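You operate a simulated robot arm through the tools that you are given. There is no shell and no other tool. Be economical: measure what you need, move in short steps, check, and stop when the job is done.

Carry out the task below with a simulated two-armed robot. There is one attempt and no reset: what you move stays moved.

TASK
Take the steel cooler marked "W2" from the island top behind the tower and put it on top of the small white carton there. Put the small black-cap bottle labelled "west" from the dark grey mat on top of the clear vent bottle and the small black-cap bottle marked "north" on the top of the window bench. Open the middle left bench door, fetch the green-band white coil and set it on the shelf of the middle bench cupboard, then shut the door. Press the third row key from the top two times. Screw the cap back on the tall orange-cap bottle. The order is free. Set down upright: small black-cap bottle.

It is judged by the outcome, as a careful person would: the job done as asked, and still so three seconds after it is handed in. It fails if anything else is knocked over, pushed out of place, dropped, spilled or broken. Lids that push on must go on centred and level and be pressed home; caps that screw on are set level and turned clockwise until they are tight.

THE ROBOT
Two 7-joint arms with two-finger grippers on one trunk, on a base that drives. Base frame: it is fixed to the floor where the robot stands at the start and does not move with it; the origin is under the middle of the robot, x ahead of it, y to its left, z up; the surface under the hand at the start is at about z = 0.85. Lengths are in m, angles in rad, forces in N, time in s.
The left shoulder is at the start at [0.07, 0.139, 1.255], the right one opposite. With the tool pointing down near the work surface each hand reaches from about 0.46 to 0.74 m from the robot's upright axis, wherever it stands, measured 20 degrees to its own side. Places, roughly: green-band white coil (11x11x2 cm) [1.8, 1, 0.9]; middle left bench door [3.7, -0.4, 0.4]; shelf of the middle bench cupboard [4, -0.6, 0.4]; small black-cap bottle [0.5, 1.25, 1]; small white carton [0.5, -0.25, 1]; steel cooler [0.5, 0, 1]; tall orange-cap bottle [0.75, -1.25, 1]; third row key [1.3, -1.4, 1.4]; top of the window bench [-1.4, -2.9, 0.8]; vent bottle [0.75, 1.25, 1]. Payload 3.43 kg a hand.
Tool frame (each hand has its own): the origin (TCP) lies between the finger pads and is the grasp point; the fingertips stand 0.03 m ahead of it; z points along the fingers, y is the line along which they close. The gripper opens to 0.104 m. The gripper's body begins 0.057 m behind the TCP.
Orientation is told as [roll, pitch, yaw] about the base's x, y, z axes, in that order, counted from this pose: with the fingers straight down and closing along the base's y, the tool's x points along the base's -x, its y along +y and its z along -z.

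THE INTERFACE
- The arms move only by the tool send_rows. It takes "left_deltas", "right_deltas" or both (then of equal length, played together; a hand with none holds still); each is a list of rows, each a list of 7 numbers: the turn, a rotation vector about the tool's x, y, z in rad, then the shift along the tool's x, y, z in m, then the opening, from 0 (shut) to 1 (fully open). In form: [[ax, ay, az, x, y, z, jaw], ...]. A call has 1 to 10 rows; each row shifts and turns the commanded pose from where the row before left it, along the tool's axes as they then stand. A row lasts 0.2 s, in which the tool goes at most 0.05 m and 0.15 rad; a call with a longer step from one row to the next is refused whole, and so is a gripper value outside its range. Where a pose cannot be reached the arm comes as near as it can. A force on the tool above 40 N (or 10 N above the force at the start of the call, whichever is more), or a blocked arm, ends the call early, and 0.2 s more pass. Each finger travels about 0.045 m/s and halts on what it meets, pressing with about 33 N; the grip force reading is that of the motor and also rises with nothing between the fingers. The clock runs only during rows and for 0.2 s after the last one: add rows that do not move to give the fingers time. It gives the time, the measured TCP pose, the force on the tool (base axes), the opening and the grip force at its end, in the units of the frame above (readings bear some noise), with the torque about the TCP (base axes, N m) and any sound that the robot's microphone picked up.
- Cameras (640 x 400 px; columns grow to the right, rows downward): "scene" is now at [0.1322, -0.0262, 1.4769]; the picture's right is [-0.32, -0.95, 0.00], its down [-0.59, 0.20, -0.78] and it looks along [0.74, -0.25, -0.62] (base axes); focal length 250 px, centre (320, 200). "left" rides on the left gripper at [0.067, -0.018, -0.09] in its tool frame; the picture's right is [0.25, 0.97, 0.00], its down [-0.73, 0.19, -0.66] and it looks along [-0.64, 0.17, 0.75] (tool axes); focal length 218 px, centre (320, 200). "right" rides on the right gripper at [0.067, 0.018, -0.09] in its tool frame; the picture's right is [-0.25, 0.97, 0.00], its down [-0.73, -0.19, -0.66] and it looks along [-0.64, -0.17, 0.75] (tool axes); focal length 218 px, centre (320, 200). There is no depth. A picture from a camera that has moved, and an enlarged one, comes with that camera's place and axes in the base frame and with its lens.
- camera(camera): a new picture of that camera. It takes no simulated time.
- raise_lower(by): slides the trunk up (or, below 0, down) by that many m; the arms and the scene camera ride with it, the base frame stays. It gives what a move gives, with no picture.
- roll_base(legs): drives the robot by 1 to 6 legs, each [ahead, left, turn to the left] in m, m and rad, along the robot's own axes; the way and the turn of a leg run together, so that a leg with both is an arc; at most 1.5 m and 3.142 rad a leg. The arms and the cameras ride along, it lands a little off, and it stops where it bumps. It gives what a move gives.
- turn_head(pan, tilt): turns the head with the scene camera to pan (to the left, within 1.501 rad either way) and tilt (down, from -0.506 to 1.204), counted from straight ahead of the robot. It gives what a move gives.
- inspect(camera, box): a new picture of the part [left, top, right, bottom] of that camera's present view, enlarged. It takes no simulated time.
- job_done(): hands the job in; it is judged then, once.

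Go step by step. Nothing tells you exact positions but the pictures and the camera data: compare them with the known pose of the tool, close in by small moves and look again before you grip or let go. The budget is 186 turns and 154 pictures, counting those below and the enlarged ones. Unless the task says otherwise, let go and move clear before handing in.

The tools are called as a command line: name --argument value ..., lists and objects as JSON in quotes. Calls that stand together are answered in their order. send_rows: Moves the arms, as the interface text tells. Its arguments: {"type":"object","properties":{"left_deltas":{"type":"array","items":{"type":"array","items":{"type":"number"}}},"right_deltas":{"type":"array","items":{"type":"array","items":{"type":"number"}}}},"required":[]} The other tools are called the same way: raise_lower (by) slides the trunk up or down; roll_base (legs) drives the base; turn_head (pan, tilt) turns the head that bears the scene camera; camera (camera) takes a picture; inspect (camera, box) takes an enlarged picture of a part of a camera's view; job_done () hands the job in.

At the start:

```text
time_s: 0.0
left_position: [0.4977, 0.1257, 1.1819]
left_tcp_rot: [0.001, 0.001, 0.0]
left_force: [0.0, 0.0, 0.5]
left_moment: [0.0, -0.01, -0.01]
left_gripper_width: 0.1038
left_grip_force: 0.0
right_position: [0.4937, -0.3201, 1.207]
right_tcp_rot: [0.001, -0.001, 0.0]
right_force: [0.4, -0.1, -0.4]
right_moment: [-0.01, 0.0, -0.02]
right_gripper_width: 0.1038
right_grip_force: 0.0
trunk travel left (down, up): [-0.75, 0.19]
robot x, y, heading: [-0.0015, -0.0013, -0.003]
head pan, tilt: [-0.326, 0.672]
```

scene: 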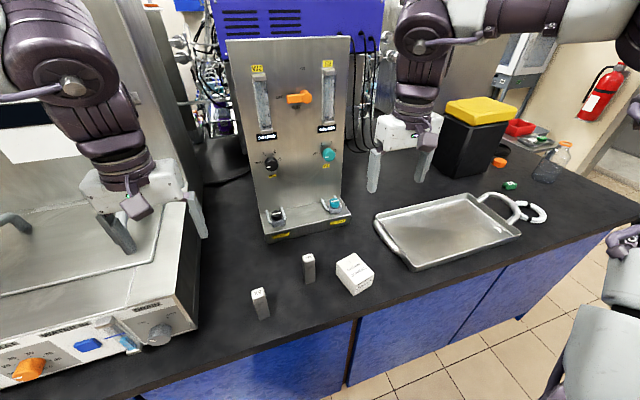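
right: 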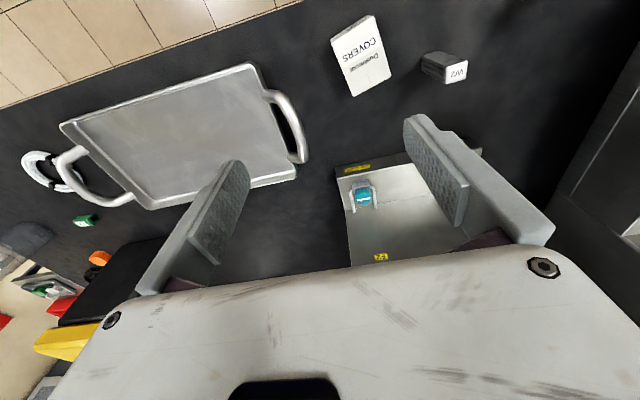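
left: 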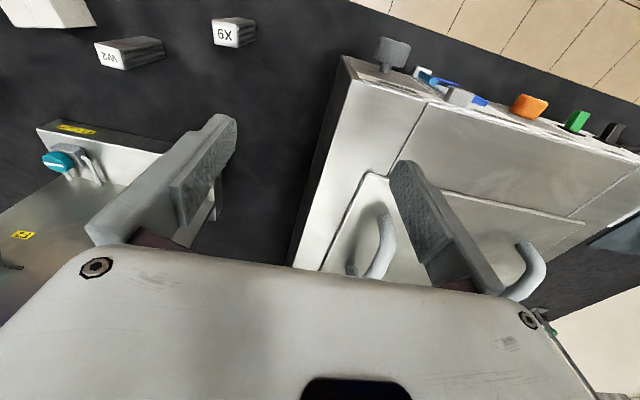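

The W2 cooler and the carton seem to be on the island just in front of me, with another cooler (X9) beside them. I'll look closer to measure them.

inspect --camera "scene" --box '[230, 230, 390, 330]'

inspect --camera "right" --box '[320, 0, 480, 100]'

turn_head --pan 1.2 --tilt 0.4

camera --camera "scene"

turn_head --pan -1.2 --tilt 0.4

camera --camera "scene"

```text
4.00 times, centred on (310, 280) of scene
camera zoom: at [0.1322, -0.0262, 1.4769], right [-0.32, -0.95, 0.0], down [-0.59, 0.2, -0.78], along [0.74, -0.25, -0.62], focal length 1002 px, centre (360, -120)
```

zoom: 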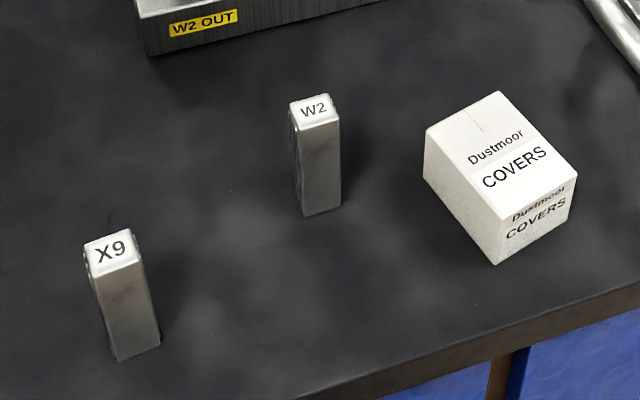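

```text
4.00 times, centred on (400, 50) of right
camera zoom: at [0.4259, -0.3018, 1.2973], right [0.25, 0.97, 0.0], down [0.73, -0.19, 0.66], along [0.64, -0.17, -0.75], focal length 873 px, centre (0, 800)
```

zoom: 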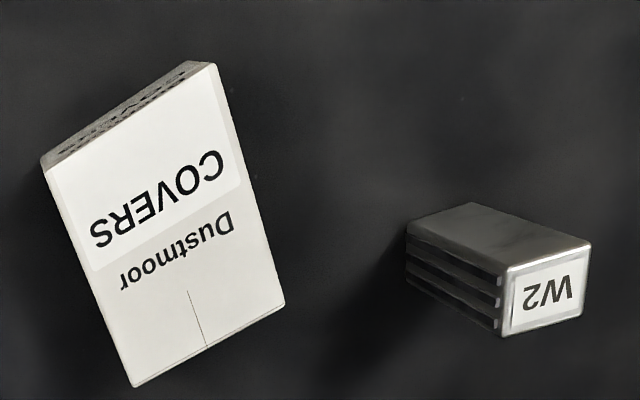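

```text
time_s: 1.6
left_position: [0.4975, 0.1269, 1.1839]
left_tcp_rot: [-0.002, 0.0, 0.0]
left_force: [-0.2, 0.1, -0.2]
left_moment: [-0.01, -0.02, 0.02]
left_gripper_width: 0.1042
left_grip_force: 0.1
right_position: [0.4935, -0.3195, 1.2068]
right_tcp_rot: [0.001, 0.001, 0.0]
right_force: [-0.3, -1.4, -0.4]
right_moment: [-0.01, -0.01, 0.01]
right_gripper_width: 0.1041
right_grip_force: 0.1
trunk travel left (down, up): [-0.75, 0.19]
robot x, y, heading: [0.0053, -0.0008, 0.001]
head pan, tilt: [1.201, 0.4]
```

```text
148 pictures are left
camera scene: at [0.0843, 0.0878, 1.5014], right [0.93, -0.36, 0.0], down [-0.14, -0.36, -0.92], along [0.33, 0.86, -0.39], focal length 250 px, centre (320, 200)
```

scene: 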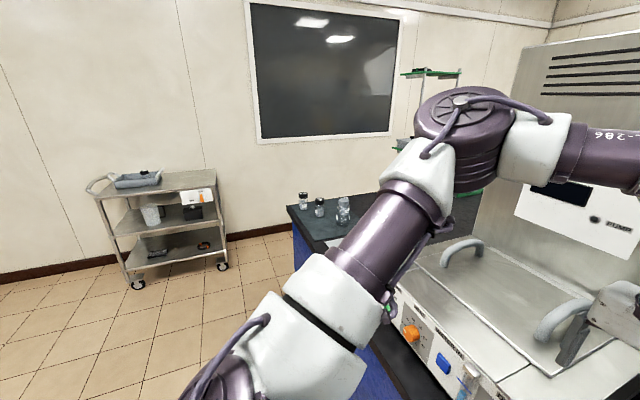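

```text
time_s: 3.8
left_position: [0.4967, 0.126, 1.1822]
left_tcp_rot: [0.001, -0.001, -0.001]
left_force: [0.1, 0.8, -0.3]
left_moment: [-0.02, -0.03, -0.03]
left_gripper_width: 0.1039
left_grip_force: 0.1
right_position: [0.4938, -0.3205, 1.2087]
right_tcp_rot: [0.001, -0.001, -0.001]
right_force: [0.2, -0.1, 0.4]
right_moment: [0.0, 0.02, -0.01]
right_gripper_width: 0.104
right_grip_force: 0.2
trunk travel left (down, up): [-0.75, 0.19]
robot x, y, heading: [-0.0012, 0.0012, 0.0]
head pan, tilt: [-1.201, 0.4]
```

```text
147 pictures are left
camera scene: at [0.0843, -0.0849, 1.5015], right [-0.93, -0.36, 0.0], down [-0.14, 0.36, -0.92], along [0.33, -0.86, -0.39], focal length 250 px, centre (320, 200)
```

scene: 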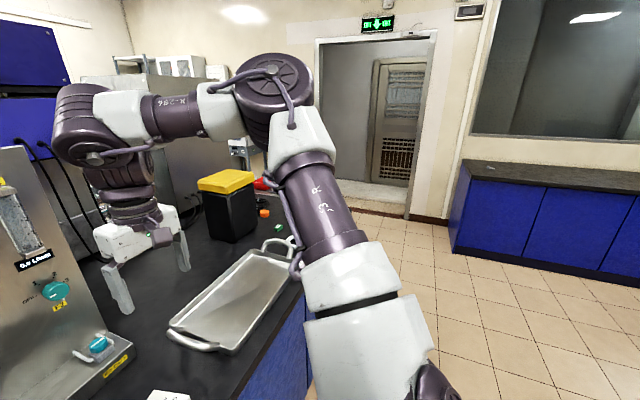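

W2's top sits at about (0.540, -0.134, 0.95) and its faces line up with x and y. The carton's top centre is about (0.50, -0.253, 0.893), with the table at about z 0.853. I'll move the right hand above W2.

send_rows --right_deltas '[[0, 0, 0, -0.0076, 0.031, 0.0248, 0.6], [0, 0, 0, -0.0076, 0.031, 0.0248, 0.6], [0, 0, 0, -0.0076, 0.031, 0.0248, 0.6], [0, 0, 0, -0.0076, 0.031, 0.0248, 0.6], [0, 0, 0, -0.0076, 0.031, 0.0248, 0.6], [0, 0, 0, -0.0076, 0.031, 0.0248, 0.6], [0, 0, 0, 0, 0, 0, 0.6]]'

camera --camera "right"

```text
time_s: 5.4
left_position: [0.4975, 0.1271, 1.1845]
left_tcp_rot: [0.0, -0.001, 0.001]
left_force: [0.1, -1.0, 0.5]
left_moment: [-0.03, -0.01, 0.03]
left_gripper_width: 0.1039
left_grip_force: 0.0
right_position: [0.4913, -0.1936, 1.0626]
right_tcp_rot: [0.002, 0.001, 0.001]
right_force: [0.3, -0.2, 0.4]
right_moment: [-0.03, -0.01, 0.01]
right_gripper_width: 0.0622
right_grip_force: 0.1
right hand out of reach, approached as far as the arm can: row 4, 5, 6
trunk travel left (down, up): [-0.75, 0.19]
robot x, y, heading: [-0.001, -0.0041, -0.002]
head pan, tilt: [-1.201, 0.4]
```

```text
146 pictures are left
camera right: at [0.423, -0.1757, 1.1523], right [0.25, 0.97, 0.0], down [0.73, -0.19, 0.66], along [0.64, -0.16, -0.75], focal length 218 px, centre (320, 200)
```

right: 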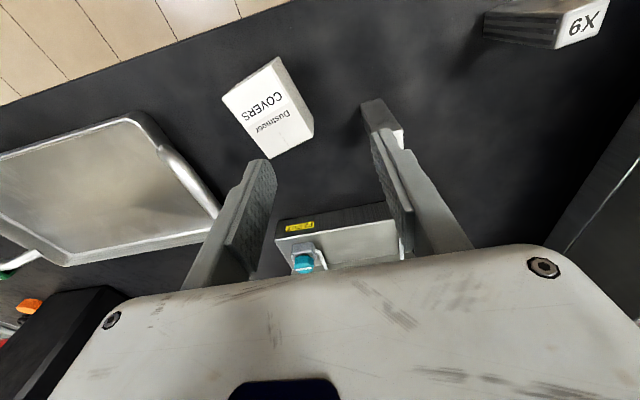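

The right hand can't reach that far inward, so I'll lift the left hand clear of the device and shift the base a little to the left.

send_rows --left_deltas '[[0, 0, 0, 0.02, 0, -0.03, 1], [0, 0, 0, 0.02, 0, -0.03, 1]]'

roll_base --legs '[[0, 0.1, 0]]'

camera --camera "right"

```text
time_s: 6.0
left_position: [0.4558, 0.1269, 1.2415]
left_tcp_rot: [0.001, -0.001, 0.001]
left_force: [-0.3, -0.1, 1.1]
left_moment: [-0.02, -0.02, -0.02]
left_gripper_width: 0.1036
left_grip_force: 0.2
right_position: [0.4891, -0.194, 1.0635]
right_tcp_rot: [0.004, -0.001, -0.001]
right_force: [-0.1, 0.0, 0.9]
right_moment: [0.0, -0.04, 0.01]
right_gripper_width: 0.0624
right_grip_force: 0.0
trunk travel left (down, up): [-0.75, 0.19]
robot x, y, heading: [0.0002, -0.0019, 0.003]
head pan, tilt: [-1.201, 0.4]
```

```text
time_s: 7.2
left_position: [0.4582, 0.2284, 1.2413]
left_tcp_rot: [0.003, 0.001, 0.0]
left_force: [1.0, 0.6, -0.7]
left_moment: [0.02, 0.03, -0.01]
left_gripper_width: 0.104
left_grip_force: 0.0
right_position: [0.4909, -0.0919, 1.0632]
right_tcp_rot: [0.006, 0.001, 0.0]
right_force: [-0.1, -0.2, -0.5]
right_moment: [0.03, -0.04, -0.03]
right_gripper_width: 0.0623
right_grip_force: 0.1
trunk travel left (down, up): [-0.75, 0.19]
robot x, y, heading: [0.0026, 0.1057, 0.002]
head pan, tilt: [-1.201, 0.4]
```

```text
145 pictures are left
camera right: at [0.4228, -0.0739, 1.1522], right [0.25, 0.97, 0.0], down [0.73, -0.19, 0.66], along [0.64, -0.16, -0.75], focal length 218 px, centre (320, 200)
```

right: 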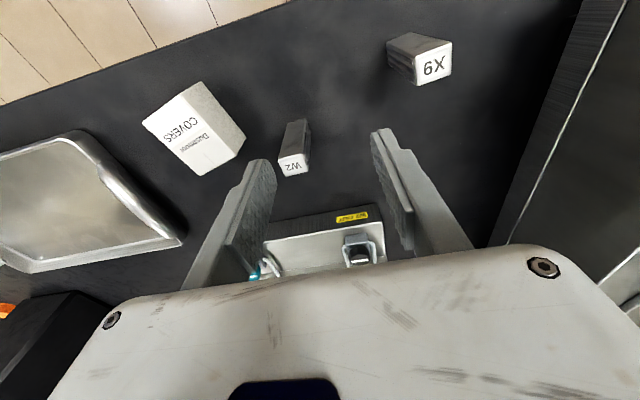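

W2 checks out at (0.539, -0.133). I'll line up above it.

send_rows --right_deltas '[[0, 0, 0, -0.024, -0.021, 0.0, 0.6], [0, 0, 0, -0.024, -0.021, 0.0, 0.6], [0, 0, 0, 0, 0, 0, 0.6]]'

camera --camera "right"

```text
time_s: 8.0
left_position: [0.4587, 0.2339, 1.2412]
left_tcp_rot: [-0.002, 0.001, 0.0]
left_force: [-0.1, -0.2, 0.6]
left_moment: [-0.01, -0.02, 0.02]
left_gripper_width: 0.1039
left_grip_force: 0.0
right_position: [0.5377, -0.1313, 1.0661]
right_tcp_rot: [0.001, -0.001, 0.0]
right_force: [0.6, 1.3, 0.0]
right_moment: [-0.01, -0.01, -0.02]
right_gripper_width: 0.0622
right_grip_force: 0.1
trunk travel left (down, up): [-0.75, 0.19]
robot x, y, heading: [-0.0009, 0.1017, 0.002]
head pan, tilt: [-1.201, 0.4]
```

```text
144 pictures are left
camera right: at [0.4705, -0.1135, 1.1553], right [0.25, 0.97, 0.0], down [0.73, -0.19, 0.66], along [0.64, -0.17, -0.75], focal length 218 px, centre (320, 200)
```

right: 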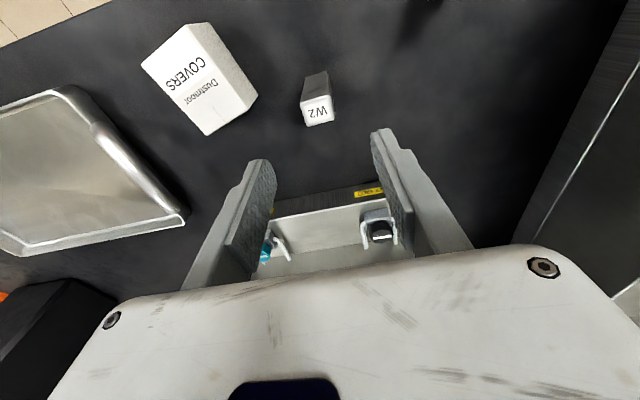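

W2 is centred under the hand, so I'll descend and grip.

send_rows --right_deltas '[[0, 0, 0, 0, -0.0022, 0.04, 0.6], [0, 0, 0, 0, 0, 0.04, 0.6], [0, 0, 0, 0, 0, 0.04, 0.6], [0, 0, 0, 0, 0, 0.024, 0.6], [0, 0, 0, 0, 0, 0, 0.6]]'

camera --camera "right"

```text
time_s: 9.2
left_position: [0.4589, 0.2311, 1.2419]
left_tcp_rot: [0.0, -0.001, 0.002]
left_force: [0.3, -0.7, 0.5]
left_moment: [0.01, -0.02, -0.01]
left_gripper_width: 0.1043
left_grip_force: 0.0
right_position: [0.5045, -0.1646, 0.9465]
right_tcp_rot: [0.004, -0.003, 0.0]
right_force: [-0.6, -0.6, 0.0]
right_moment: [0.0, -0.01, -0.01]
right_gripper_width: 0.0625
right_grip_force: 0.0
right hand out of reach, approached as far as the arm can: row 1, 2, 3, 4
trunk travel left (down, up): [-0.75, 0.19]
robot x, y, heading: [0.0059, 0.1032, -0.001]
head pan, tilt: [-1.201, 0.4]
```

```text
143 pictures are left
camera right: at [0.4356, -0.1467, 1.0361], right [0.25, 0.97, 0.0], down [0.73, -0.19, 0.66], along [0.64, -0.16, -0.75], focal length 218 px, centre (320, 200)
```

right: 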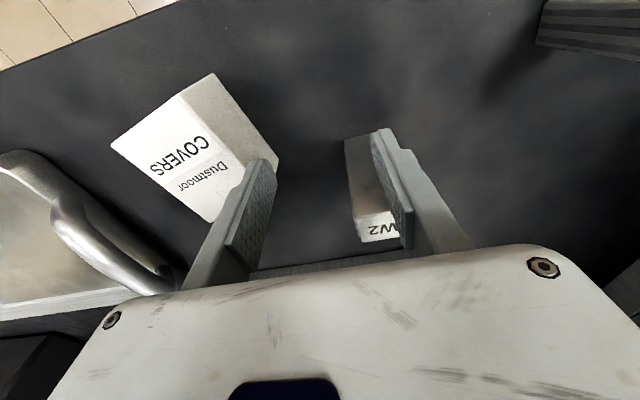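

The arm drifted off near its limit, but nothing was touched. I'll lift up again, realign, and see how the reach behaves.

send_rows --right_deltas '[[0, 0, 0, 0, 0, -0.04, 0.6], [0, 0, 0, 0, 0, -0.04, 0.6], [0, 0, 0, 0, 0, -0.04, 0.6], [0, 0, 0, 0, 0, 0, 0.6]]'

turn_head --pan -0.3 --tilt 0.9

camera --camera "scene"

```text
time_s: 10.2
left_position: [0.4578, 0.2316, 1.2405]
left_tcp_rot: [-0.002, 0.0, 0.002]
left_force: [0.5, -0.1, -0.1]
left_moment: [0.0, 0.01, 0.02]
left_gripper_width: 0.104
left_grip_force: 0.1
right_position: [0.5048, -0.1666, 1.0681]
right_tcp_rot: [0.004, -0.001, -0.002]
right_force: [-0.3, -0.3, -0.6]
right_moment: [0.03, -0.01, 0.01]
right_gripper_width: 0.0627
right_grip_force: 0.0
trunk travel left (down, up): [-0.75, 0.19]
robot x, y, heading: [0.0008, 0.1029, 0.001]
head pan, tilt: [-1.201, 0.4]
```

```text
time_s: 11.4
left_position: [0.4585, 0.2318, 1.2422]
left_tcp_rot: [0.0, 0.0, 0.0]
left_force: [0.0, 0.8, 0.1]
left_moment: [0.04, -0.01, 0.0]
left_gripper_width: 0.1041
left_grip_force: 0.0
right_position: [0.5035, -0.167, 1.0694]
right_tcp_rot: [0.0, 0.0, 0.001]
right_force: [-0.3, 0.1, 0.5]
right_moment: [-0.02, 0.0, -0.02]
right_gripper_width: 0.0621
right_grip_force: 0.1
trunk travel left (down, up): [-0.75, 0.19]
robot x, y, heading: [-0.0038, 0.1037, 0.001]
head pan, tilt: [-0.3, 0.901]
```

```text
142 pictures are left
camera scene: at [0.1229, 0.083, 1.4585], right [-0.3, -0.96, 0.0], down [-0.75, 0.23, -0.62], along [0.59, -0.18, -0.78], focal length 250 px, centre (320, 200)
```

scene: 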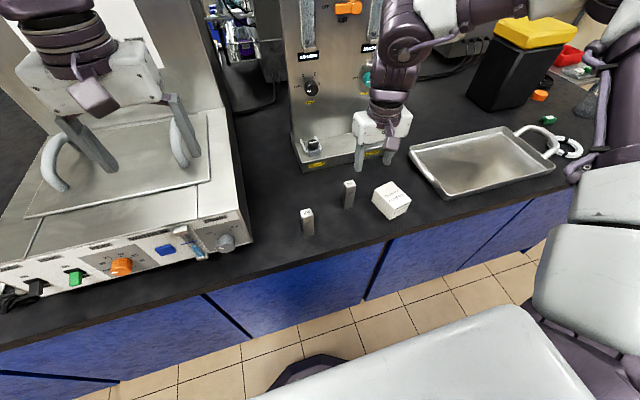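

The arm looks tightly folded, so I'll back the base off a little and retry.

roll_base --legs '[[-0.08, 0, 0]]'

send_rows --right_deltas '[[0, 0, 0, -0.036, 0.011, 0, 0.6], [0, 0, 0, -0.036, 0.011, 0, 0.6], [0, 0, 0, -0.036, 0.011, 0, 0.6], [0, 0, 0, 0, 0, 0, 0.6]]'

```text
time_s: 12.5
left_position: [0.3816, 0.2315, 1.2396]
left_tcp_rot: [0.0, 0.006, 0.002]
left_force: [0.5, 0.2, -1.0]
left_moment: [0.0, 0.07, 0.02]
left_gripper_width: 0.104
left_grip_force: 0.0
right_position: [0.4273, -0.1671, 1.0671]
right_tcp_rot: [0.002, 0.004, 0.001]
right_force: [0.8, 0.1, -0.4]
right_moment: [-0.04, 0.01, 0.01]
right_gripper_width: 0.0625
right_grip_force: 0.1
trunk travel left (down, up): [-0.75, 0.19]
robot x, y, heading: [-0.0822, 0.1049, -0.002]
head pan, tilt: [-0.3, 0.901]
```

```text
time_s: 13.5
left_position: [0.3779, 0.232, 1.241]
left_tcp_rot: [-0.001, 0.002, 0.002]
left_force: [0.4, 0.1, 0.6]
left_moment: [0.03, 0.0, 0.03]
left_gripper_width: 0.104
left_grip_force: 0.0
right_position: [0.4841, -0.1642, 1.0717]
right_tcp_rot: [0.002, -0.003, 0.002]
right_force: [0.0, 0.5, -0.8]
right_moment: [-0.01, 0.03, 0.02]
right_gripper_width: 0.0625
right_grip_force: 0.0
right hand out of reach, approached as far as the arm can: row 2, 3
trunk travel left (down, up): [-0.75, 0.19]
robot x, y, heading: [-0.0801, 0.1027, -0.001]
head pan, tilt: [-0.3, 0.901]
```

I hit the limit again, now nearer in. I'll lift the hand, lower the trunk and test whether the reach improves.

send_rows --right_deltas '[[0, 0, 0, 0, 0, -0.04, 0.6], [0, 0, 0, 0, 0, -0.04, 0.6]]'

raise_lower --by -0.12

send_rows --right_deltas '[[0, 0, 0, -0.027, 0.015, 0, 0.6], [0, 0, 0, -0.027, 0.015, 0, 0.6], [0, 0, 0, 0, 0, 0, 0.6]]'

```text
time_s: 14.1
left_position: [0.3747, 0.2338, 1.2414]
left_tcp_rot: [-0.001, -0.002, 0.002]
left_force: [-0.2, -0.6, -0.3]
left_moment: [0.01, 0.0, 0.0]
left_gripper_width: 0.1041
left_grip_force: 0.0
right_position: [0.4643, -0.1714, 1.1464]
right_tcp_rot: [0.005, -0.005, 0.003]
right_force: [0.0, 0.3, -0.5]
right_moment: [-0.01, -0.02, 0.01]
right_gripper_width: 0.0622
right_grip_force: 0.1
right hand out of reach, approached as far as the arm can: row 1, 2
trunk travel left (down, up): [-0.75, 0.19]
robot x, y, heading: [-0.0792, 0.1046, -0.006]
head pan, tilt: [-0.3, 0.901]
```

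```text
time_s: 15.6
left_position: [0.3773, 0.2333, 1.121]
left_tcp_rot: [0.0, -0.002, 0.001]
left_force: [-0.1, -0.7, 0.7]
left_moment: [0.0, 0.01, -0.01]
left_gripper_width: 0.1041
left_grip_force: 0.0
right_position: [0.4656, -0.1713, 1.0267]
right_tcp_rot: [0.004, -0.004, 0.003]
right_force: [0.0, -0.1, 0.5]
right_moment: [0.02, 0.02, 0.0]
right_gripper_width: 0.0626
right_grip_force: 0.0
trunk travel left (down, up): [-0.63, 0.31]
robot x, y, heading: [-0.0783, 0.104, 0.001]
head pan, tilt: [-0.3, 0.901]
```

```text
time_s: 16.4
left_position: [0.3766, 0.2334, 1.1208]
left_tcp_rot: [-0.001, 0.002, 0.002]
left_force: [0.0, 0.0, 0.1]
left_moment: [0.0, 0.01, -0.01]
left_gripper_width: 0.1041
left_grip_force: 0.1
right_position: [0.4719, -0.1673, 1.0078]
right_tcp_rot: [0.007, -0.009, -0.001]
right_force: [0.3, -0.1, -0.3]
right_moment: [0.01, 0.01, -0.03]
right_gripper_width: 0.0624
right_grip_force: 0.1
right hand out of reach, approached as far as the arm can: row 1, 2
trunk travel left (down, up): [-0.63, 0.31]
robot x, y, heading: [-0.081, 0.1028, 0.003]
head pan, tilt: [-0.3, 0.901]
```

I need to see the arm's shape to understand this limit.

turn_head --pan -0.7 --tilt 0.3

camera --camera "scene"

```text
time_s: 17.4
left_position: [0.3766, 0.2319, 1.1206]
left_tcp_rot: [0.0, 0.001, 0.002]
left_force: [0.3, 0.4, -0.2]
left_moment: [0.03, -0.01, 0.01]
left_gripper_width: 0.104
left_grip_force: 0.0
right_position: [0.4729, -0.166, 1.0081]
right_tcp_rot: [0.008, -0.006, 0.002]
right_force: [-0.1, 1.0, -0.3]
right_moment: [0.0, -0.01, -0.04]
right_gripper_width: 0.0624
right_grip_force: 0.0
trunk travel left (down, up): [-0.63, 0.31]
robot x, y, heading: [-0.0823, 0.1074, 0.007]
head pan, tilt: [-0.7, 0.3]
```

```text
141 pictures are left
camera scene: at [0.041, 0.0454, 1.3906], right [-0.64, -0.77, 0.0], down [-0.23, 0.19, -0.95], along [0.73, -0.61, -0.3], focal length 250 px, centre (320, 200)
```

scene: 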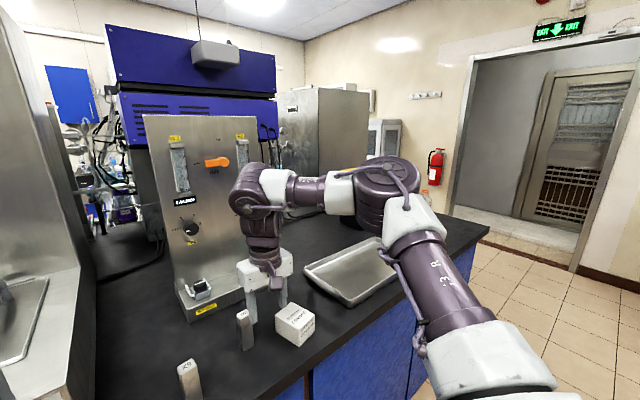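

The elbow is bent well out to the right, so a wrist limit is likely. I'll test whether yawing the tool frees it.

send_rows --right_deltas '[[0, 0, -0.15, 0, 0, -0.02, 0.6], [0, 0, -0.15, 0, 0, -0.02, 0.6], [0, 0, -0.1, 0, 0, 0, 0.6], [0, 0, 0, -0.03, 0, 0, 0.6], [0, 0, 0, 0, 0, 0, 0.6]]'

```text
time_s: 18.6
left_position: [0.3768, 0.2319, 1.1206]
left_tcp_rot: [0.001, -0.001, 0.001]
left_force: [-0.7, 0.1, 0.6]
left_moment: [0.06, 0.0, 0.01]
left_gripper_width: 0.1044
left_grip_force: 0.0
right_position: [0.4655, -0.1748, 1.0323]
right_tcp_rot: [0.004, -0.011, 0.402]
right_force: [-0.5, 1.3, -0.5]
right_moment: [-0.02, -0.03, 0.03]
right_gripper_width: 0.0623
right_grip_force: 0.1
right hand out of reach, approached as far as the arm can: row 1, 2, 4
trunk travel left (down, up): [-0.63, 0.31]
robot x, y, heading: [-0.0812, 0.1007, -0.0]
head pan, tilt: [-0.7, 0.3]
```

Yaw isn't the limit. I'll retract the hand nearer to the body and go out again along its natural direction, so the arm can re-pose.

send_rows --right_deltas '[[0, 0, 0.15, 0.03, 0, -0.02, 0.6], [0, 0, 0.15, 0.03, 0, -0.02, 0.6], [0, 0, 0.1, 0.03, 0.02, 0, 0.6], [0, 0, 0, 0.01, 0.045, 0, 0.6], [0, 0, 0, 0.01, 0.045, 0, 0.6], [0, 0, 0, 0, 0, 0, 0.6]]'

camera --camera "scene"

```text
time_s: 20.0
left_position: [0.3768, 0.2301, 1.1204]
left_tcp_rot: [0.003, 0.001, 0.004]
left_force: [-0.1, -0.1, 0.8]
left_moment: [0.02, 0.0, 0.0]
left_gripper_width: 0.1041
left_grip_force: 0.2
right_position: [0.356, -0.0829, 1.0704]
right_tcp_rot: [0.007, -0.004, -0.001]
right_force: [0.1, 0.5, -0.3]
right_moment: [-0.05, -0.02, -0.01]
right_gripper_width: 0.0627
right_grip_force: 0.1
trunk travel left (down, up): [-0.63, 0.31]
robot x, y, heading: [-0.0822, 0.1044, 0.005]
head pan, tilt: [-0.7, 0.3]
```

```text
140 pictures are left
camera scene: at [0.0406, 0.0439, 1.3907], right [-0.64, -0.77, 0.0], down [-0.23, 0.19, -0.96], along [0.73, -0.61, -0.3], focal length 250 px, centre (320, 200)
```

scene: 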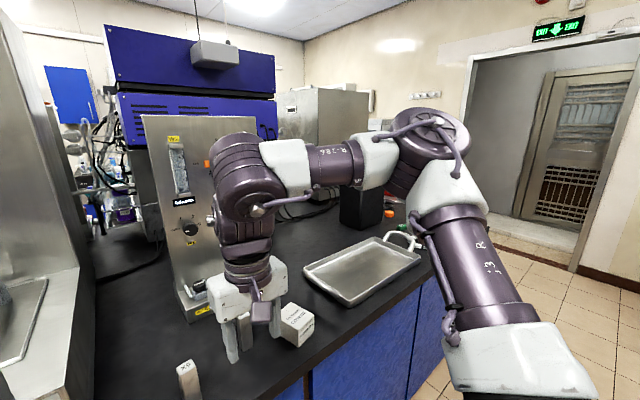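

The hand is in close now, so I'll go out again toward W2.

send_rows --right_deltas '[[0, 0, 0, -0.03, -0.008, 0, 0.6], [0, 0, 0, -0.03, -0.008, 0, 0.6], [0, 0, 0, -0.03, -0.008, 0, 0.6], [0, 0, 0, -0.03, -0.008, 0, 0.6], [0, 0, 0, -0.03, -0.008, 0, 0.6], [0, 0, 0, -0.03, -0.008, 0, 0.6], [0, 0, 0, 0, 0, 0, 0.6]]'

```text
time_s: 21.6
left_position: [0.3765, 0.231, 1.1203]
left_tcp_rot: [-0.001, -0.001, 0.001]
left_force: [-0.1, -0.5, -0.2]
left_moment: [0.03, 0.02, 0.0]
left_gripper_width: 0.1039
left_grip_force: 0.0
right_position: [0.4673, -0.1788, 1.0311]
right_tcp_rot: [0.007, -0.007, 0.002]
right_force: [0.5, 0.0, 0.2]
right_moment: [-0.02, -0.02, 0.0]
right_gripper_width: 0.0624
right_grip_force: 0.0
right hand out of reach, approached as far as the arm can: row 1, 2, 3, 4, 5, 6
trunk travel left (down, up): [-0.63, 0.31]
robot x, y, heading: [-0.0824, 0.1028, 0.001]
head pan, tilt: [-0.7, 0.3]
```

The limit seems tied to how far inward the hand is at a given reach. I'll return the trunk to its height, try further out to the side, and check the vertical reach there, staying well above the carton.

raise_lower --by 0.12

send_rows --right_deltas '[[0, 0, 0, 0, -0.045, 0, 0.6], [0, 0, 0, 0, -0.045, 0, 0.6], [0, 0, 0, 0, 0, 0.05, 0.6], [0, 0, 0, 0, 0, 0.05, 0.6], [0, 0, 0, 0, 0, 0.05, 0.6], [0, 0, 0, 0, 0, 0.04, 0.6], [0, 0, 0, 0, 0, 0, 0.6]]'

```text
time_s: 23.1
left_position: [0.3779, 0.2312, 1.2401]
left_tcp_rot: [0.0, 0.001, 0.002]
left_force: [-0.5, 0.0, 0.4]
left_moment: [-0.02, -0.01, 0.0]
left_gripper_width: 0.1041
left_grip_force: 0.1
right_position: [0.4687, -0.1781, 1.1529]
right_tcp_rot: [0.006, -0.007, 0.001]
right_force: [0.4, 0.4, -0.8]
right_moment: [0.02, -0.02, 0.01]
right_gripper_width: 0.0622
right_grip_force: 0.0
trunk travel left (down, up): [-0.75, 0.19]
robot x, y, heading: [-0.0794, 0.1022, 0.001]
head pan, tilt: [-0.7, 0.3]
```

```text
time_s: 24.7
left_position: [0.3771, 0.2312, 1.242]
left_tcp_rot: [0.001, 0.0, 0.002]
left_force: [-0.3, 0.6, 0.2]
left_moment: [0.0, -0.01, -0.01]
left_gripper_width: 0.104
left_grip_force: 0.1
right_position: [0.4666, -0.2637, 0.961]
right_tcp_rot: [0.007, -0.005, -0.001]
right_force: [-0.4, 0.8, 0.2]
right_moment: [0.02, 0.03, -0.02]
right_gripper_width: 0.0627
right_grip_force: 0.2
trunk travel left (down, up): [-0.75, 0.19]
robot x, y, heading: [-0.0845, 0.1026, 0.002]
head pan, tilt: [-0.7, 0.3]
```

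That works: relative to the robot, (0.55, -0.36) is comfortable. I'll raise the hand and turn the base left so W2 falls in that zone.

send_rows --right_deltas '[[0, 0, 0, 0, 0, -0.05, 0.6], [0, 0, 0, 0, 0, -0.05, 0.6]]'

roll_base --legs '[[0, 0, 0.24]]'

camera --camera "right"

```text
time_s: 25.3
left_position: [0.3748, 0.2333, 1.2424]
left_tcp_rot: [0.001, -0.002, 0.002]
left_force: [0.4, 0.1, 0.1]
left_moment: [0.02, -0.02, -0.01]
left_gripper_width: 0.1039
left_grip_force: 0.0
right_position: [0.4656, -0.2628, 1.0609]
right_tcp_rot: [0.008, -0.007, 0.002]
right_force: [0.3, 0.4, -0.1]
right_moment: [0.0, -0.07, 0.04]
right_gripper_width: 0.0625
right_grip_force: 0.0
trunk travel left (down, up): [-0.75, 0.19]
robot x, y, heading: [-0.0836, 0.1043, 0.003]
head pan, tilt: [-0.7, 0.3]
```

```text
time_s: 26.5
left_position: [0.3344, 0.3364, 1.2403]
left_tcp_rot: [0.0, 0.001, 0.241]
left_force: [0.5, -0.4, 0.1]
left_moment: [0.02, -0.04, -0.03]
left_gripper_width: 0.1043
left_grip_force: 0.0
right_position: [0.5373, -0.1252, 1.0605]
right_tcp_rot: [0.007, -0.006, 0.24]
right_force: [0.4, -0.6, -0.2]
right_moment: [0.02, 0.04, -0.01]
right_gripper_width: 0.0624
right_grip_force: 0.0
trunk travel left (down, up): [-0.75, 0.19]
robot x, y, heading: [-0.0805, 0.1043, 0.246]
head pan, tilt: [-0.7, 0.3]
```

```text
139 pictures are left
camera right: at [0.4677, -0.1244, 1.1502], right [0.01, 1.0, 0.01], down [0.75, -0.02, 0.66], along [0.66, 0.0, -0.75], focal length 218 px, centre (320, 200)
```

right: 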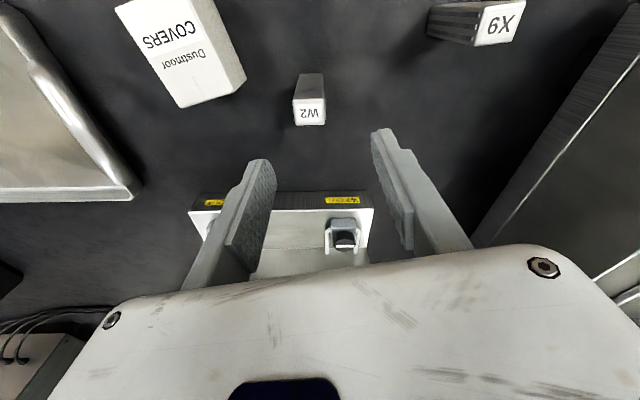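

W2 is confirmed at (0.537, -0.133). I'll undo the yaw, correct y and descend.

send_rows --right_deltas '[[0, 0, 0.12, 0, 0, 0, 0.6], [0, 0, 0.12, 0, 0, 0, 0.6], [0, 0, 0, 0, -0.008, 0.03, 0.6], [0, 0, 0, 0, 0, 0.03, 0.6], [0, 0, 0, 0, 0, 0, 0.6]]'

camera --camera "right"

```text
time_s: 27.7
left_position: [0.3344, 0.3375, 1.2409]
left_tcp_rot: [-0.001, 0.0, 0.239]
left_force: [0.3, -0.1, -0.6]
left_moment: [-0.01, -0.03, 0.01]
left_gripper_width: 0.1042
left_grip_force: 0.0
right_position: [0.5362, -0.1306, 1.0]
right_tcp_rot: [0.01, -0.006, 0.001]
right_force: [-0.5, -0.2, 0.5]
right_moment: [-0.01, -0.01, -0.01]
right_gripper_width: 0.0623
right_grip_force: 0.1
trunk travel left (down, up): [-0.75, 0.19]
robot x, y, heading: [-0.0842, 0.1054, 0.241]
head pan, tilt: [-0.7, 0.3]
```

```text
138 pictures are left
camera right: at [0.4677, -0.1132, 1.0906], right [0.25, 0.97, 0.01], down [0.73, -0.2, 0.66], along [0.64, -0.16, -0.75], focal length 218 px, centre (320, 200)
```

right: 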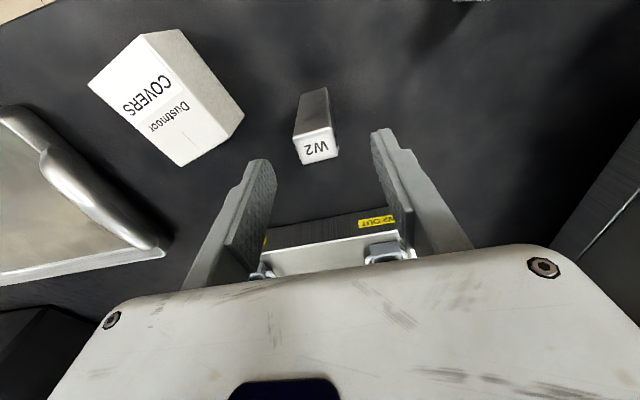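

Alignment is good. I'll descend and close on W2.

send_rows --right_deltas '[[0.01, 0.006, 0, -0.003, -0.003, 0.03, 0.6], [0, 0, 0, 0, 0, 0.03, 0.6], [0, 0, 0, 0, 0, 0.022, 0.6], [0, 0, 0, 0, 0, 0, 0.6]]'

camera --camera "right"

```text
time_s: 28.7
left_position: [0.3346, 0.3356, 1.2411]
left_tcp_rot: [0.003, -0.002, 0.241]
left_force: [0.9, -1.3, 0.3]
left_moment: [0.02, 0.03, -0.01]
left_gripper_width: 0.1038
left_grip_force: 0.0
right_position: [0.5363, -0.1393, 0.9246]
right_tcp_rot: [0.0, 0.0, -0.001]
right_force: [-1.4, -0.1, 0.4]
right_moment: [0.01, -0.01, 0.05]
right_gripper_width: 0.0627
right_grip_force: 0.0
right hand out of reach, approached as far as the arm can: row 3
trunk travel left (down, up): [-0.75, 0.19]
robot x, y, heading: [-0.0824, 0.1061, 0.241]
head pan, tilt: [-0.7, 0.3]
```

```text
137 pictures are left
camera right: at [0.4681, -0.121, 1.0141], right [0.25, 0.97, 0.0], down [0.73, -0.19, 0.66], along [0.64, -0.17, -0.75], focal length 218 px, centre (320, 200)
```

right: 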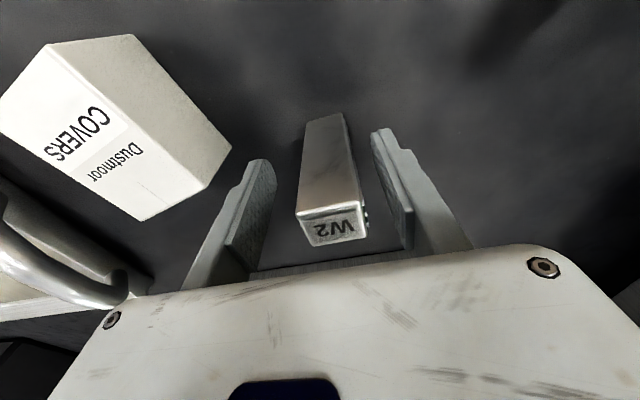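

W2 stands between the fingers with enough overlap, so I'll close.

send_rows --right_deltas '[[0, 0, 0, 0, 0, 0, 0.3], [0, 0, 0, 0, 0, 0, 0.15], [0, 0, 0, 0, 0, 0, 0.1], [0, 0, 0, 0, 0, 0, 0.1], [0, 0, 0, 0, 0, 0, 0.1], [0, 0, 0, 0, 0, 0, 0.1]]'

```text
time_s: 30.1
left_position: [0.3334, 0.3373, 1.2411]
left_tcp_rot: [-0.001, 0.002, 0.24]
left_force: [-0.1, 0.2, 0.0]
left_moment: [-0.03, -0.02, -0.02]
left_gripper_width: 0.1039
left_grip_force: 0.0
right_position: [0.5354, -0.1387, 0.925]
right_tcp_rot: [0.0, 0.0, 0.001]
right_force: [-0.7, 1.2, 0.2]
right_moment: [0.05, 0.0, -0.02]
right_gripper_width: 0.0274
right_grip_force: 32.8
trunk travel left (down, up): [-0.75, 0.19]
robot x, y, heading: [-0.0774, 0.1058, 0.241]
head pan, tilt: [-0.7, 0.3]
```

Gripped. I'll lift and move over the carton.

send_rows --right_deltas '[[0, 0, 0, 0, 0, -0.03, 0.1], [0, 0, 0, 0, 0, -0.03, 0.1], [0, 0, 0, 0, 0, -0.02, 0.1], [0, 0, 0, 0.012, -0.038, 0, 0.1], [0, 0, 0, 0.012, -0.038, 0, 0.1], [0, 0, 0, 0.012, -0.038, 0, 0.1], [0, 0, 0, 0, 0, 0, 0.1]]'

camera --camera "right"

turn_head --pan -0.6 --tilt 0.75

camera --camera "scene"

```text
time_s: 31.7
left_position: [0.3353, 0.3361, 1.2409]
left_tcp_rot: [0.0, 0.003, 0.241]
left_force: [-0.2, 0.1, -0.4]
left_moment: [-0.01, 0.01, -0.03]
left_gripper_width: 0.104
left_grip_force: 0.1
right_position: [0.5022, -0.2499, 1.0034]
right_tcp_rot: [-0.001, 0.002, 0.001]
right_force: [-0.7, -0.8, -1.1]
right_moment: [-0.01, -0.02, -0.02]
right_gripper_width: 0.0274
right_grip_force: 33.0
trunk travel left (down, up): [-0.75, 0.19]
robot x, y, heading: [-0.0804, 0.1031, 0.242]
head pan, tilt: [-0.7, 0.3]
```

```text
136 pictures are left
camera right: at [0.4335, -0.2317, 1.095], right [0.25, 0.97, 0.0], down [0.73, -0.19, 0.66], along [0.63, -0.17, -0.75], focal length 218 px, centre (320, 200)
```

right: 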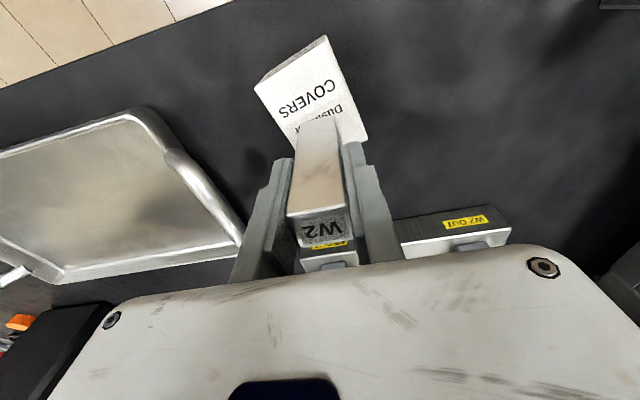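

```text
time_s: 32.6
left_position: [0.3336, 0.3372, 1.2405]
left_tcp_rot: [-0.001, 0.0, 0.24]
left_force: [-0.3, -0.2, -0.5]
left_moment: [0.01, -0.01, -0.04]
left_gripper_width: 0.1038
left_grip_force: 0.0
right_position: [0.5011, -0.2505, 1.0043]
right_tcp_rot: [-0.001, 0.001, 0.0]
right_force: [0.4, 0.5, -2.2]
right_moment: [0.02, -0.03, -0.02]
right_gripper_width: 0.027
right_grip_force: 33.2
trunk travel left (down, up): [-0.75, 0.19]
robot x, y, heading: [-0.083, 0.1006, 0.241]
head pan, tilt: [-0.6, 0.75]
```

```text
135 pictures are left
camera scene: at [0.0458, 0.0877, 1.4704], right [-0.35, -0.94, 0.0], down [-0.64, 0.24, -0.73], along [0.69, -0.26, -0.68], focal length 250 px, centre (320, 200)
```

scene: 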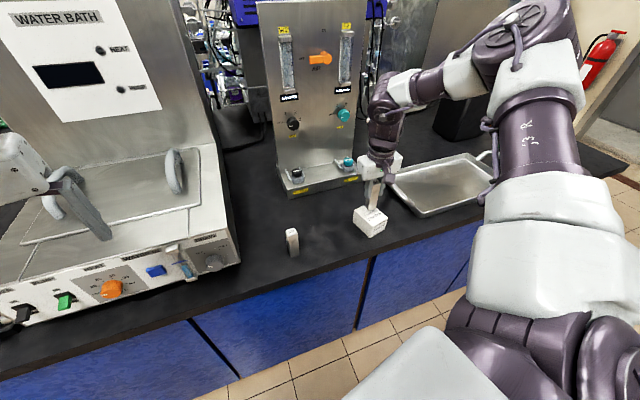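

The hand is above the carton, so I'll lower W2 slowly.

send_rows --right_deltas '[[0, 0, 0, 0.003, -0.002, 0.02, 0.1], [0, 0, 0, 0, 0, 0.012, 0.1], [0, 0, 0, 0, 0, 0, 0.1]]'

inspect --camera "scene" --box '[320, 170, 420, 240]'

```text
time_s: 33.4
left_position: [0.3321, 0.3378, 1.2424]
left_tcp_rot: [-0.002, -0.002, 0.242]
left_force: [0.3, 0.6, -0.7]
left_moment: [0.02, 0.0, -0.01]
left_gripper_width: 0.1043
left_grip_force: 0.1
right_position: [0.4975, -0.2519, 0.9768]
right_tcp_rot: [-0.004, -0.007, 0.001]
right_force: [3.1, -4.1, 25.5]
right_moment: [-0.15, -0.18, 0.06]
right_gripper_width: 0.0277
right_grip_force: 33.1
trunk travel left (down, up): [-0.75, 0.19]
robot x, y, heading: [-0.0811, 0.1028, 0.235]
head pan, tilt: [-0.6, 0.75]
```

```text
5.71 times, centred on (370, 205) of scene
camera zoom: at [0.0432, 0.0893, 1.4709], right [-0.35, -0.94, 0.0], down [-0.64, 0.24, -0.73], along [0.69, -0.26, -0.68], focal length 1432 px, centre (34, 171)
```

zoom: 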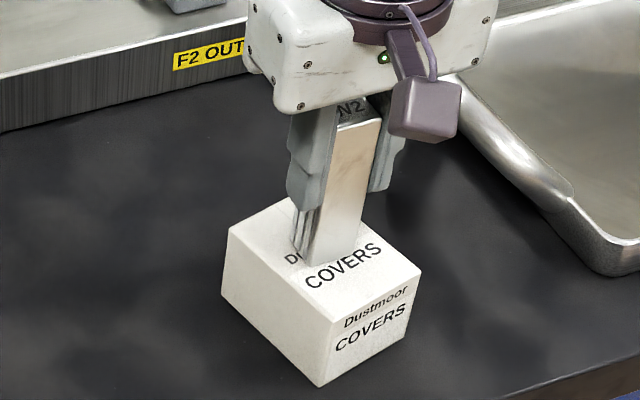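

W2 is on the carton and pressing a little too hard. I'll ease up, then release.

send_rows --right_deltas '[[0, 0, 0, 0, 0, -0.0035, 0.1], [0, 0, 0, 0, 0, 0, 0.1]]'

```text
time_s: 34.0
left_position: [0.3344, 0.3371, 1.2412]
left_tcp_rot: [0.001, -0.001, 0.241]
left_force: [0.1, 0.3, 0.5]
left_moment: [-0.02, -0.02, -0.02]
left_gripper_width: 0.1039
left_grip_force: 0.1
right_position: [0.4965, -0.2517, 0.9764]
right_tcp_rot: [-0.001, 0.003, 0.003]
right_force: [1.8, 0.6, 5.7]
right_moment: [0.08, -0.22, 0.0]
right_gripper_width: 0.0274
right_grip_force: 33.2
trunk travel left (down, up): [-0.75, 0.19]
robot x, y, heading: [-0.0827, 0.1033, 0.241]
head pan, tilt: [-0.6, 0.75]
```

send_rows --right_deltas '[[0, 0, 0, 0, 0, 0, 0.3], [0, 0, 0, 0, 0, 0, 0.45], [0, 0, 0, 0, 0, 0, 0.5], [0, 0, 0, 0, 0, -0.02, 0.5], [0, 0, 0, 0, 0, -0.04, 0.5], [0, 0, 0, 0, 0, -0.04, 0.5], [0, 0, 0, 0, 0, 0, 0.5]]'

inspect --camera "scene" --box '[320, 150, 420, 240]'

turn_head --pan -0.9 --tilt 0.35

camera --camera "scene"

```text
time_s: 35.6
left_position: [0.334, 0.3358, 1.2399]
left_tcp_rot: [0.0, 0.002, 0.24]
left_force: [0.5, -0.2, -0.3]
left_moment: [0.04, 0.01, 0.01]
left_gripper_width: 0.1041
left_grip_force: 0.1
right_position: [0.4953, -0.2545, 1.0757]
right_tcp_rot: [-0.001, 0.002, 0.001]
right_force: [0.3, 0.2, -0.5]
right_moment: [0.01, 0.02, 0.02]
right_gripper_width: 0.0519
right_grip_force: 0.1
trunk travel left (down, up): [-0.75, 0.19]
robot x, y, heading: [-0.0816, 0.1033, 0.244]
head pan, tilt: [-0.6, 0.75]
```

```text
4.44 times, centred on (370, 195) of scene
camera zoom: at [0.0464, 0.0876, 1.4702], right [-0.35, -0.94, 0.0], down [-0.64, 0.24, -0.73], along [0.68, -0.26, -0.68], focal length 1114 px, centre (98, 222)
```

zoom: 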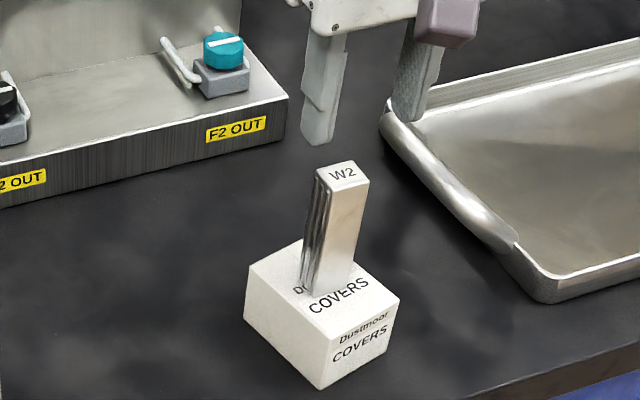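

```text
time_s: 36.5
left_position: [0.3333, 0.3374, 1.2407]
left_tcp_rot: [0.0, 0.001, 0.24]
left_force: [0.3, 1.1, 0.4]
left_moment: [0.0, -0.01, 0.0]
left_gripper_width: 0.1041
left_grip_force: 0.1
right_position: [0.4954, -0.2543, 1.076]
right_tcp_rot: [-0.004, 0.003, 0.0]
right_force: [0.0, -0.2, -0.9]
right_moment: [0.02, -0.02, -0.04]
right_gripper_width: 0.0519
right_grip_force: 0.0
trunk travel left (down, up): [-0.75, 0.19]
robot x, y, heading: [-0.0804, 0.1055, 0.245]
head pan, tilt: [-0.901, 0.351]
```

```text
132 pictures are left
camera scene: at [0.0415, 0.0603, 1.5059], right [-0.61, -0.79, 0.0], down [-0.27, 0.21, -0.94], along [0.74, -0.57, -0.34], focal length 250 px, centre (320, 200)
```

scene: 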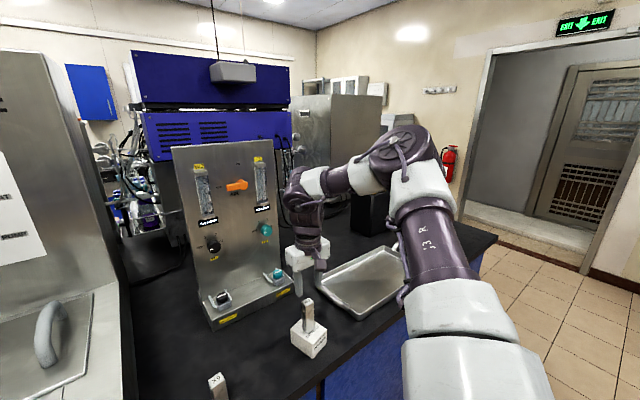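

W2 is done. Next are the bottles at the left end of the island: I'll raise and retract the right hand, straighten the base and drive left with some standoff.

send_rows --right_deltas '[[0, 0, 0, 0.02, 0, -0.045, 0.5], [0, 0, 0, 0.02, 0, -0.045, 0.5], [0, 0, 0, 0.02, 0, -0.045, 0.5]]'

roll_base --legs '[[-0.15, 0, 0], [0, 0, -0.24], [0, 0.84, 0]]'

turn_head --pan 0.4 --tilt 0.6

camera --camera "scene"

camera --camera "left"

```text
time_s: 37.3
left_position: [0.3322, 0.3378, 1.243]
left_tcp_rot: [0.0, 0.0, 0.24]
left_force: [-0.9, 0.1, 0.3]
left_moment: [-0.05, -0.02, -0.02]
left_gripper_width: 0.104
left_grip_force: 0.0
right_position: [0.4364, -0.255, 1.2108]
right_tcp_rot: [-0.002, 0.0, -0.003]
right_force: [-0.3, -0.3, 0.2]
right_moment: [0.02, 0.01, 0.02]
right_gripper_width: 0.0521
right_grip_force: 0.0
trunk travel left (down, up): [-0.75, 0.19]
robot x, y, heading: [-0.0845, 0.104, 0.243]
head pan, tilt: [-0.901, 0.351]
```

```text
time_s: 43.7
left_position: [0.2153, 1.0672, 1.2401]
left_tcp_rot: [0.002, 0.0, 0.019]
left_force: [0.1, 0.3, 0.7]
left_moment: [0.01, 0.0, 0.01]
left_gripper_width: 0.1043
left_grip_force: 0.1
right_position: [0.1859, 0.4657, 1.2097]
right_tcp_rot: [0.002, 0.001, -0.22]
right_force: [-1.2, -1.4, 0.2]
right_moment: [-0.01, 0.02, -0.01]
right_gripper_width: 0.052
right_grip_force: 0.2
trunk travel left (down, up): [-0.75, 0.19]
robot x, y, heading: [-0.2426, 0.9299, 0.019]
head pan, tilt: [-0.901, 0.351]
```

```text
time_s: 45.1
left_position: [0.2156, 1.0686, 1.2413]
left_tcp_rot: [-0.002, 0.002, 0.019]
left_force: [-0.5, 0.5, 0.2]
left_moment: [0.0, -0.01, 0.01]
left_gripper_width: 0.1039
left_grip_force: 0.1
right_position: [0.1856, 0.4667, 1.2108]
right_tcp_rot: [-0.002, 0.002, -0.221]
right_force: [-0.4, 0.7, -0.3]
right_moment: [0.0, 0.01, -0.02]
right_gripper_width: 0.0522
right_grip_force: 0.0
trunk travel left (down, up): [-0.75, 0.19]
robot x, y, heading: [-0.242, 0.9302, 0.019]
head pan, tilt: [0.4, 0.6]
```

```text
131 pictures are left
camera scene: at [-0.109, 0.9695, 1.4832], right [0.41, -0.91, 0.0], down [-0.52, -0.23, -0.83], along [0.75, 0.34, -0.56], focal length 250 px, centre (320, 200)
```

scene: 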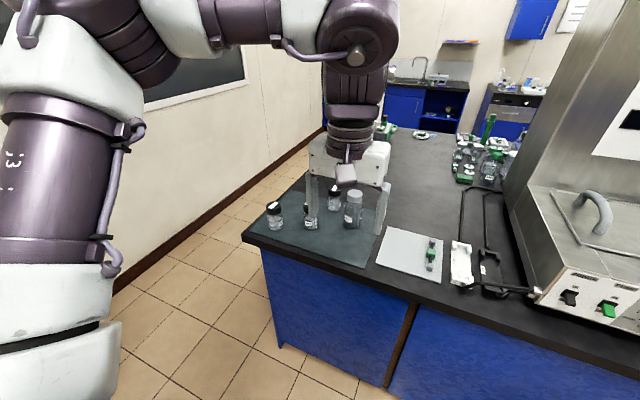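

```text
130 pictures are left
camera left: at [0.1494, 1.0485, 1.331], right [-0.27, 0.96, 0.0], down [0.73, 0.2, 0.66], along [0.63, 0.18, -0.75], focal length 218 px, centre (320, 200)
```

left: 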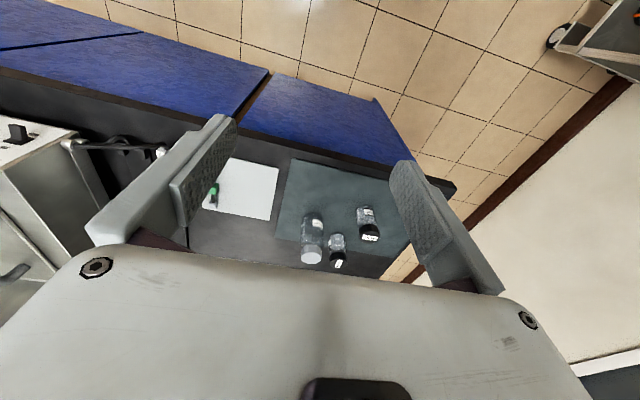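

I see the mat with two black-cap bottles and the vent bottle. I'll zoom in for labels and positions.

inspect --camera "scene" --box '[250, 170, 410, 270]'

inspect --camera "left" --box '[280, 190, 400, 275]'

```text
4.00 times, centred on (330, 220) of scene
camera zoom: at [-0.109, 0.9695, 1.4832], right [0.41, -0.91, 0.0], down [-0.52, -0.23, -0.83], along [0.75, 0.34, -0.56], focal length 1002 px, centre (280, 120)
```

zoom: 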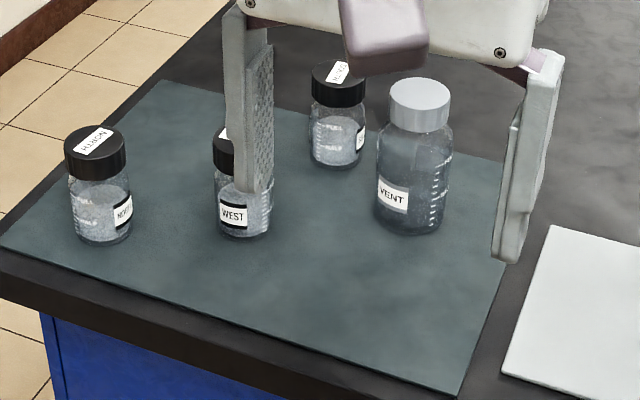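

```text
4.71 times, centred on (340, 232) of left
camera zoom: at [0.1494, 1.0485, 1.331], right [-0.27, 0.96, 0.0], down [0.73, 0.2, 0.66], along [0.63, 0.18, -0.75], focal length 1027 px, centre (226, 47)
```

zoom: 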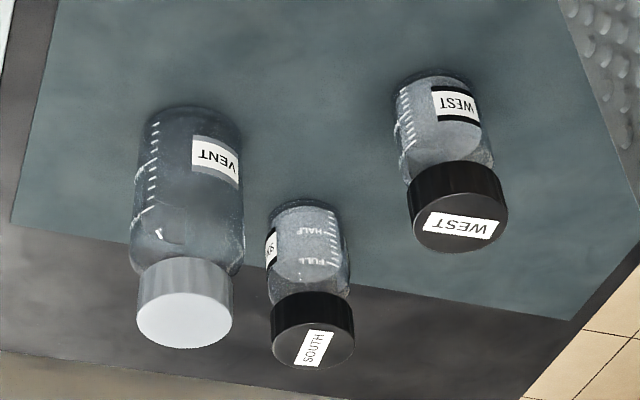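

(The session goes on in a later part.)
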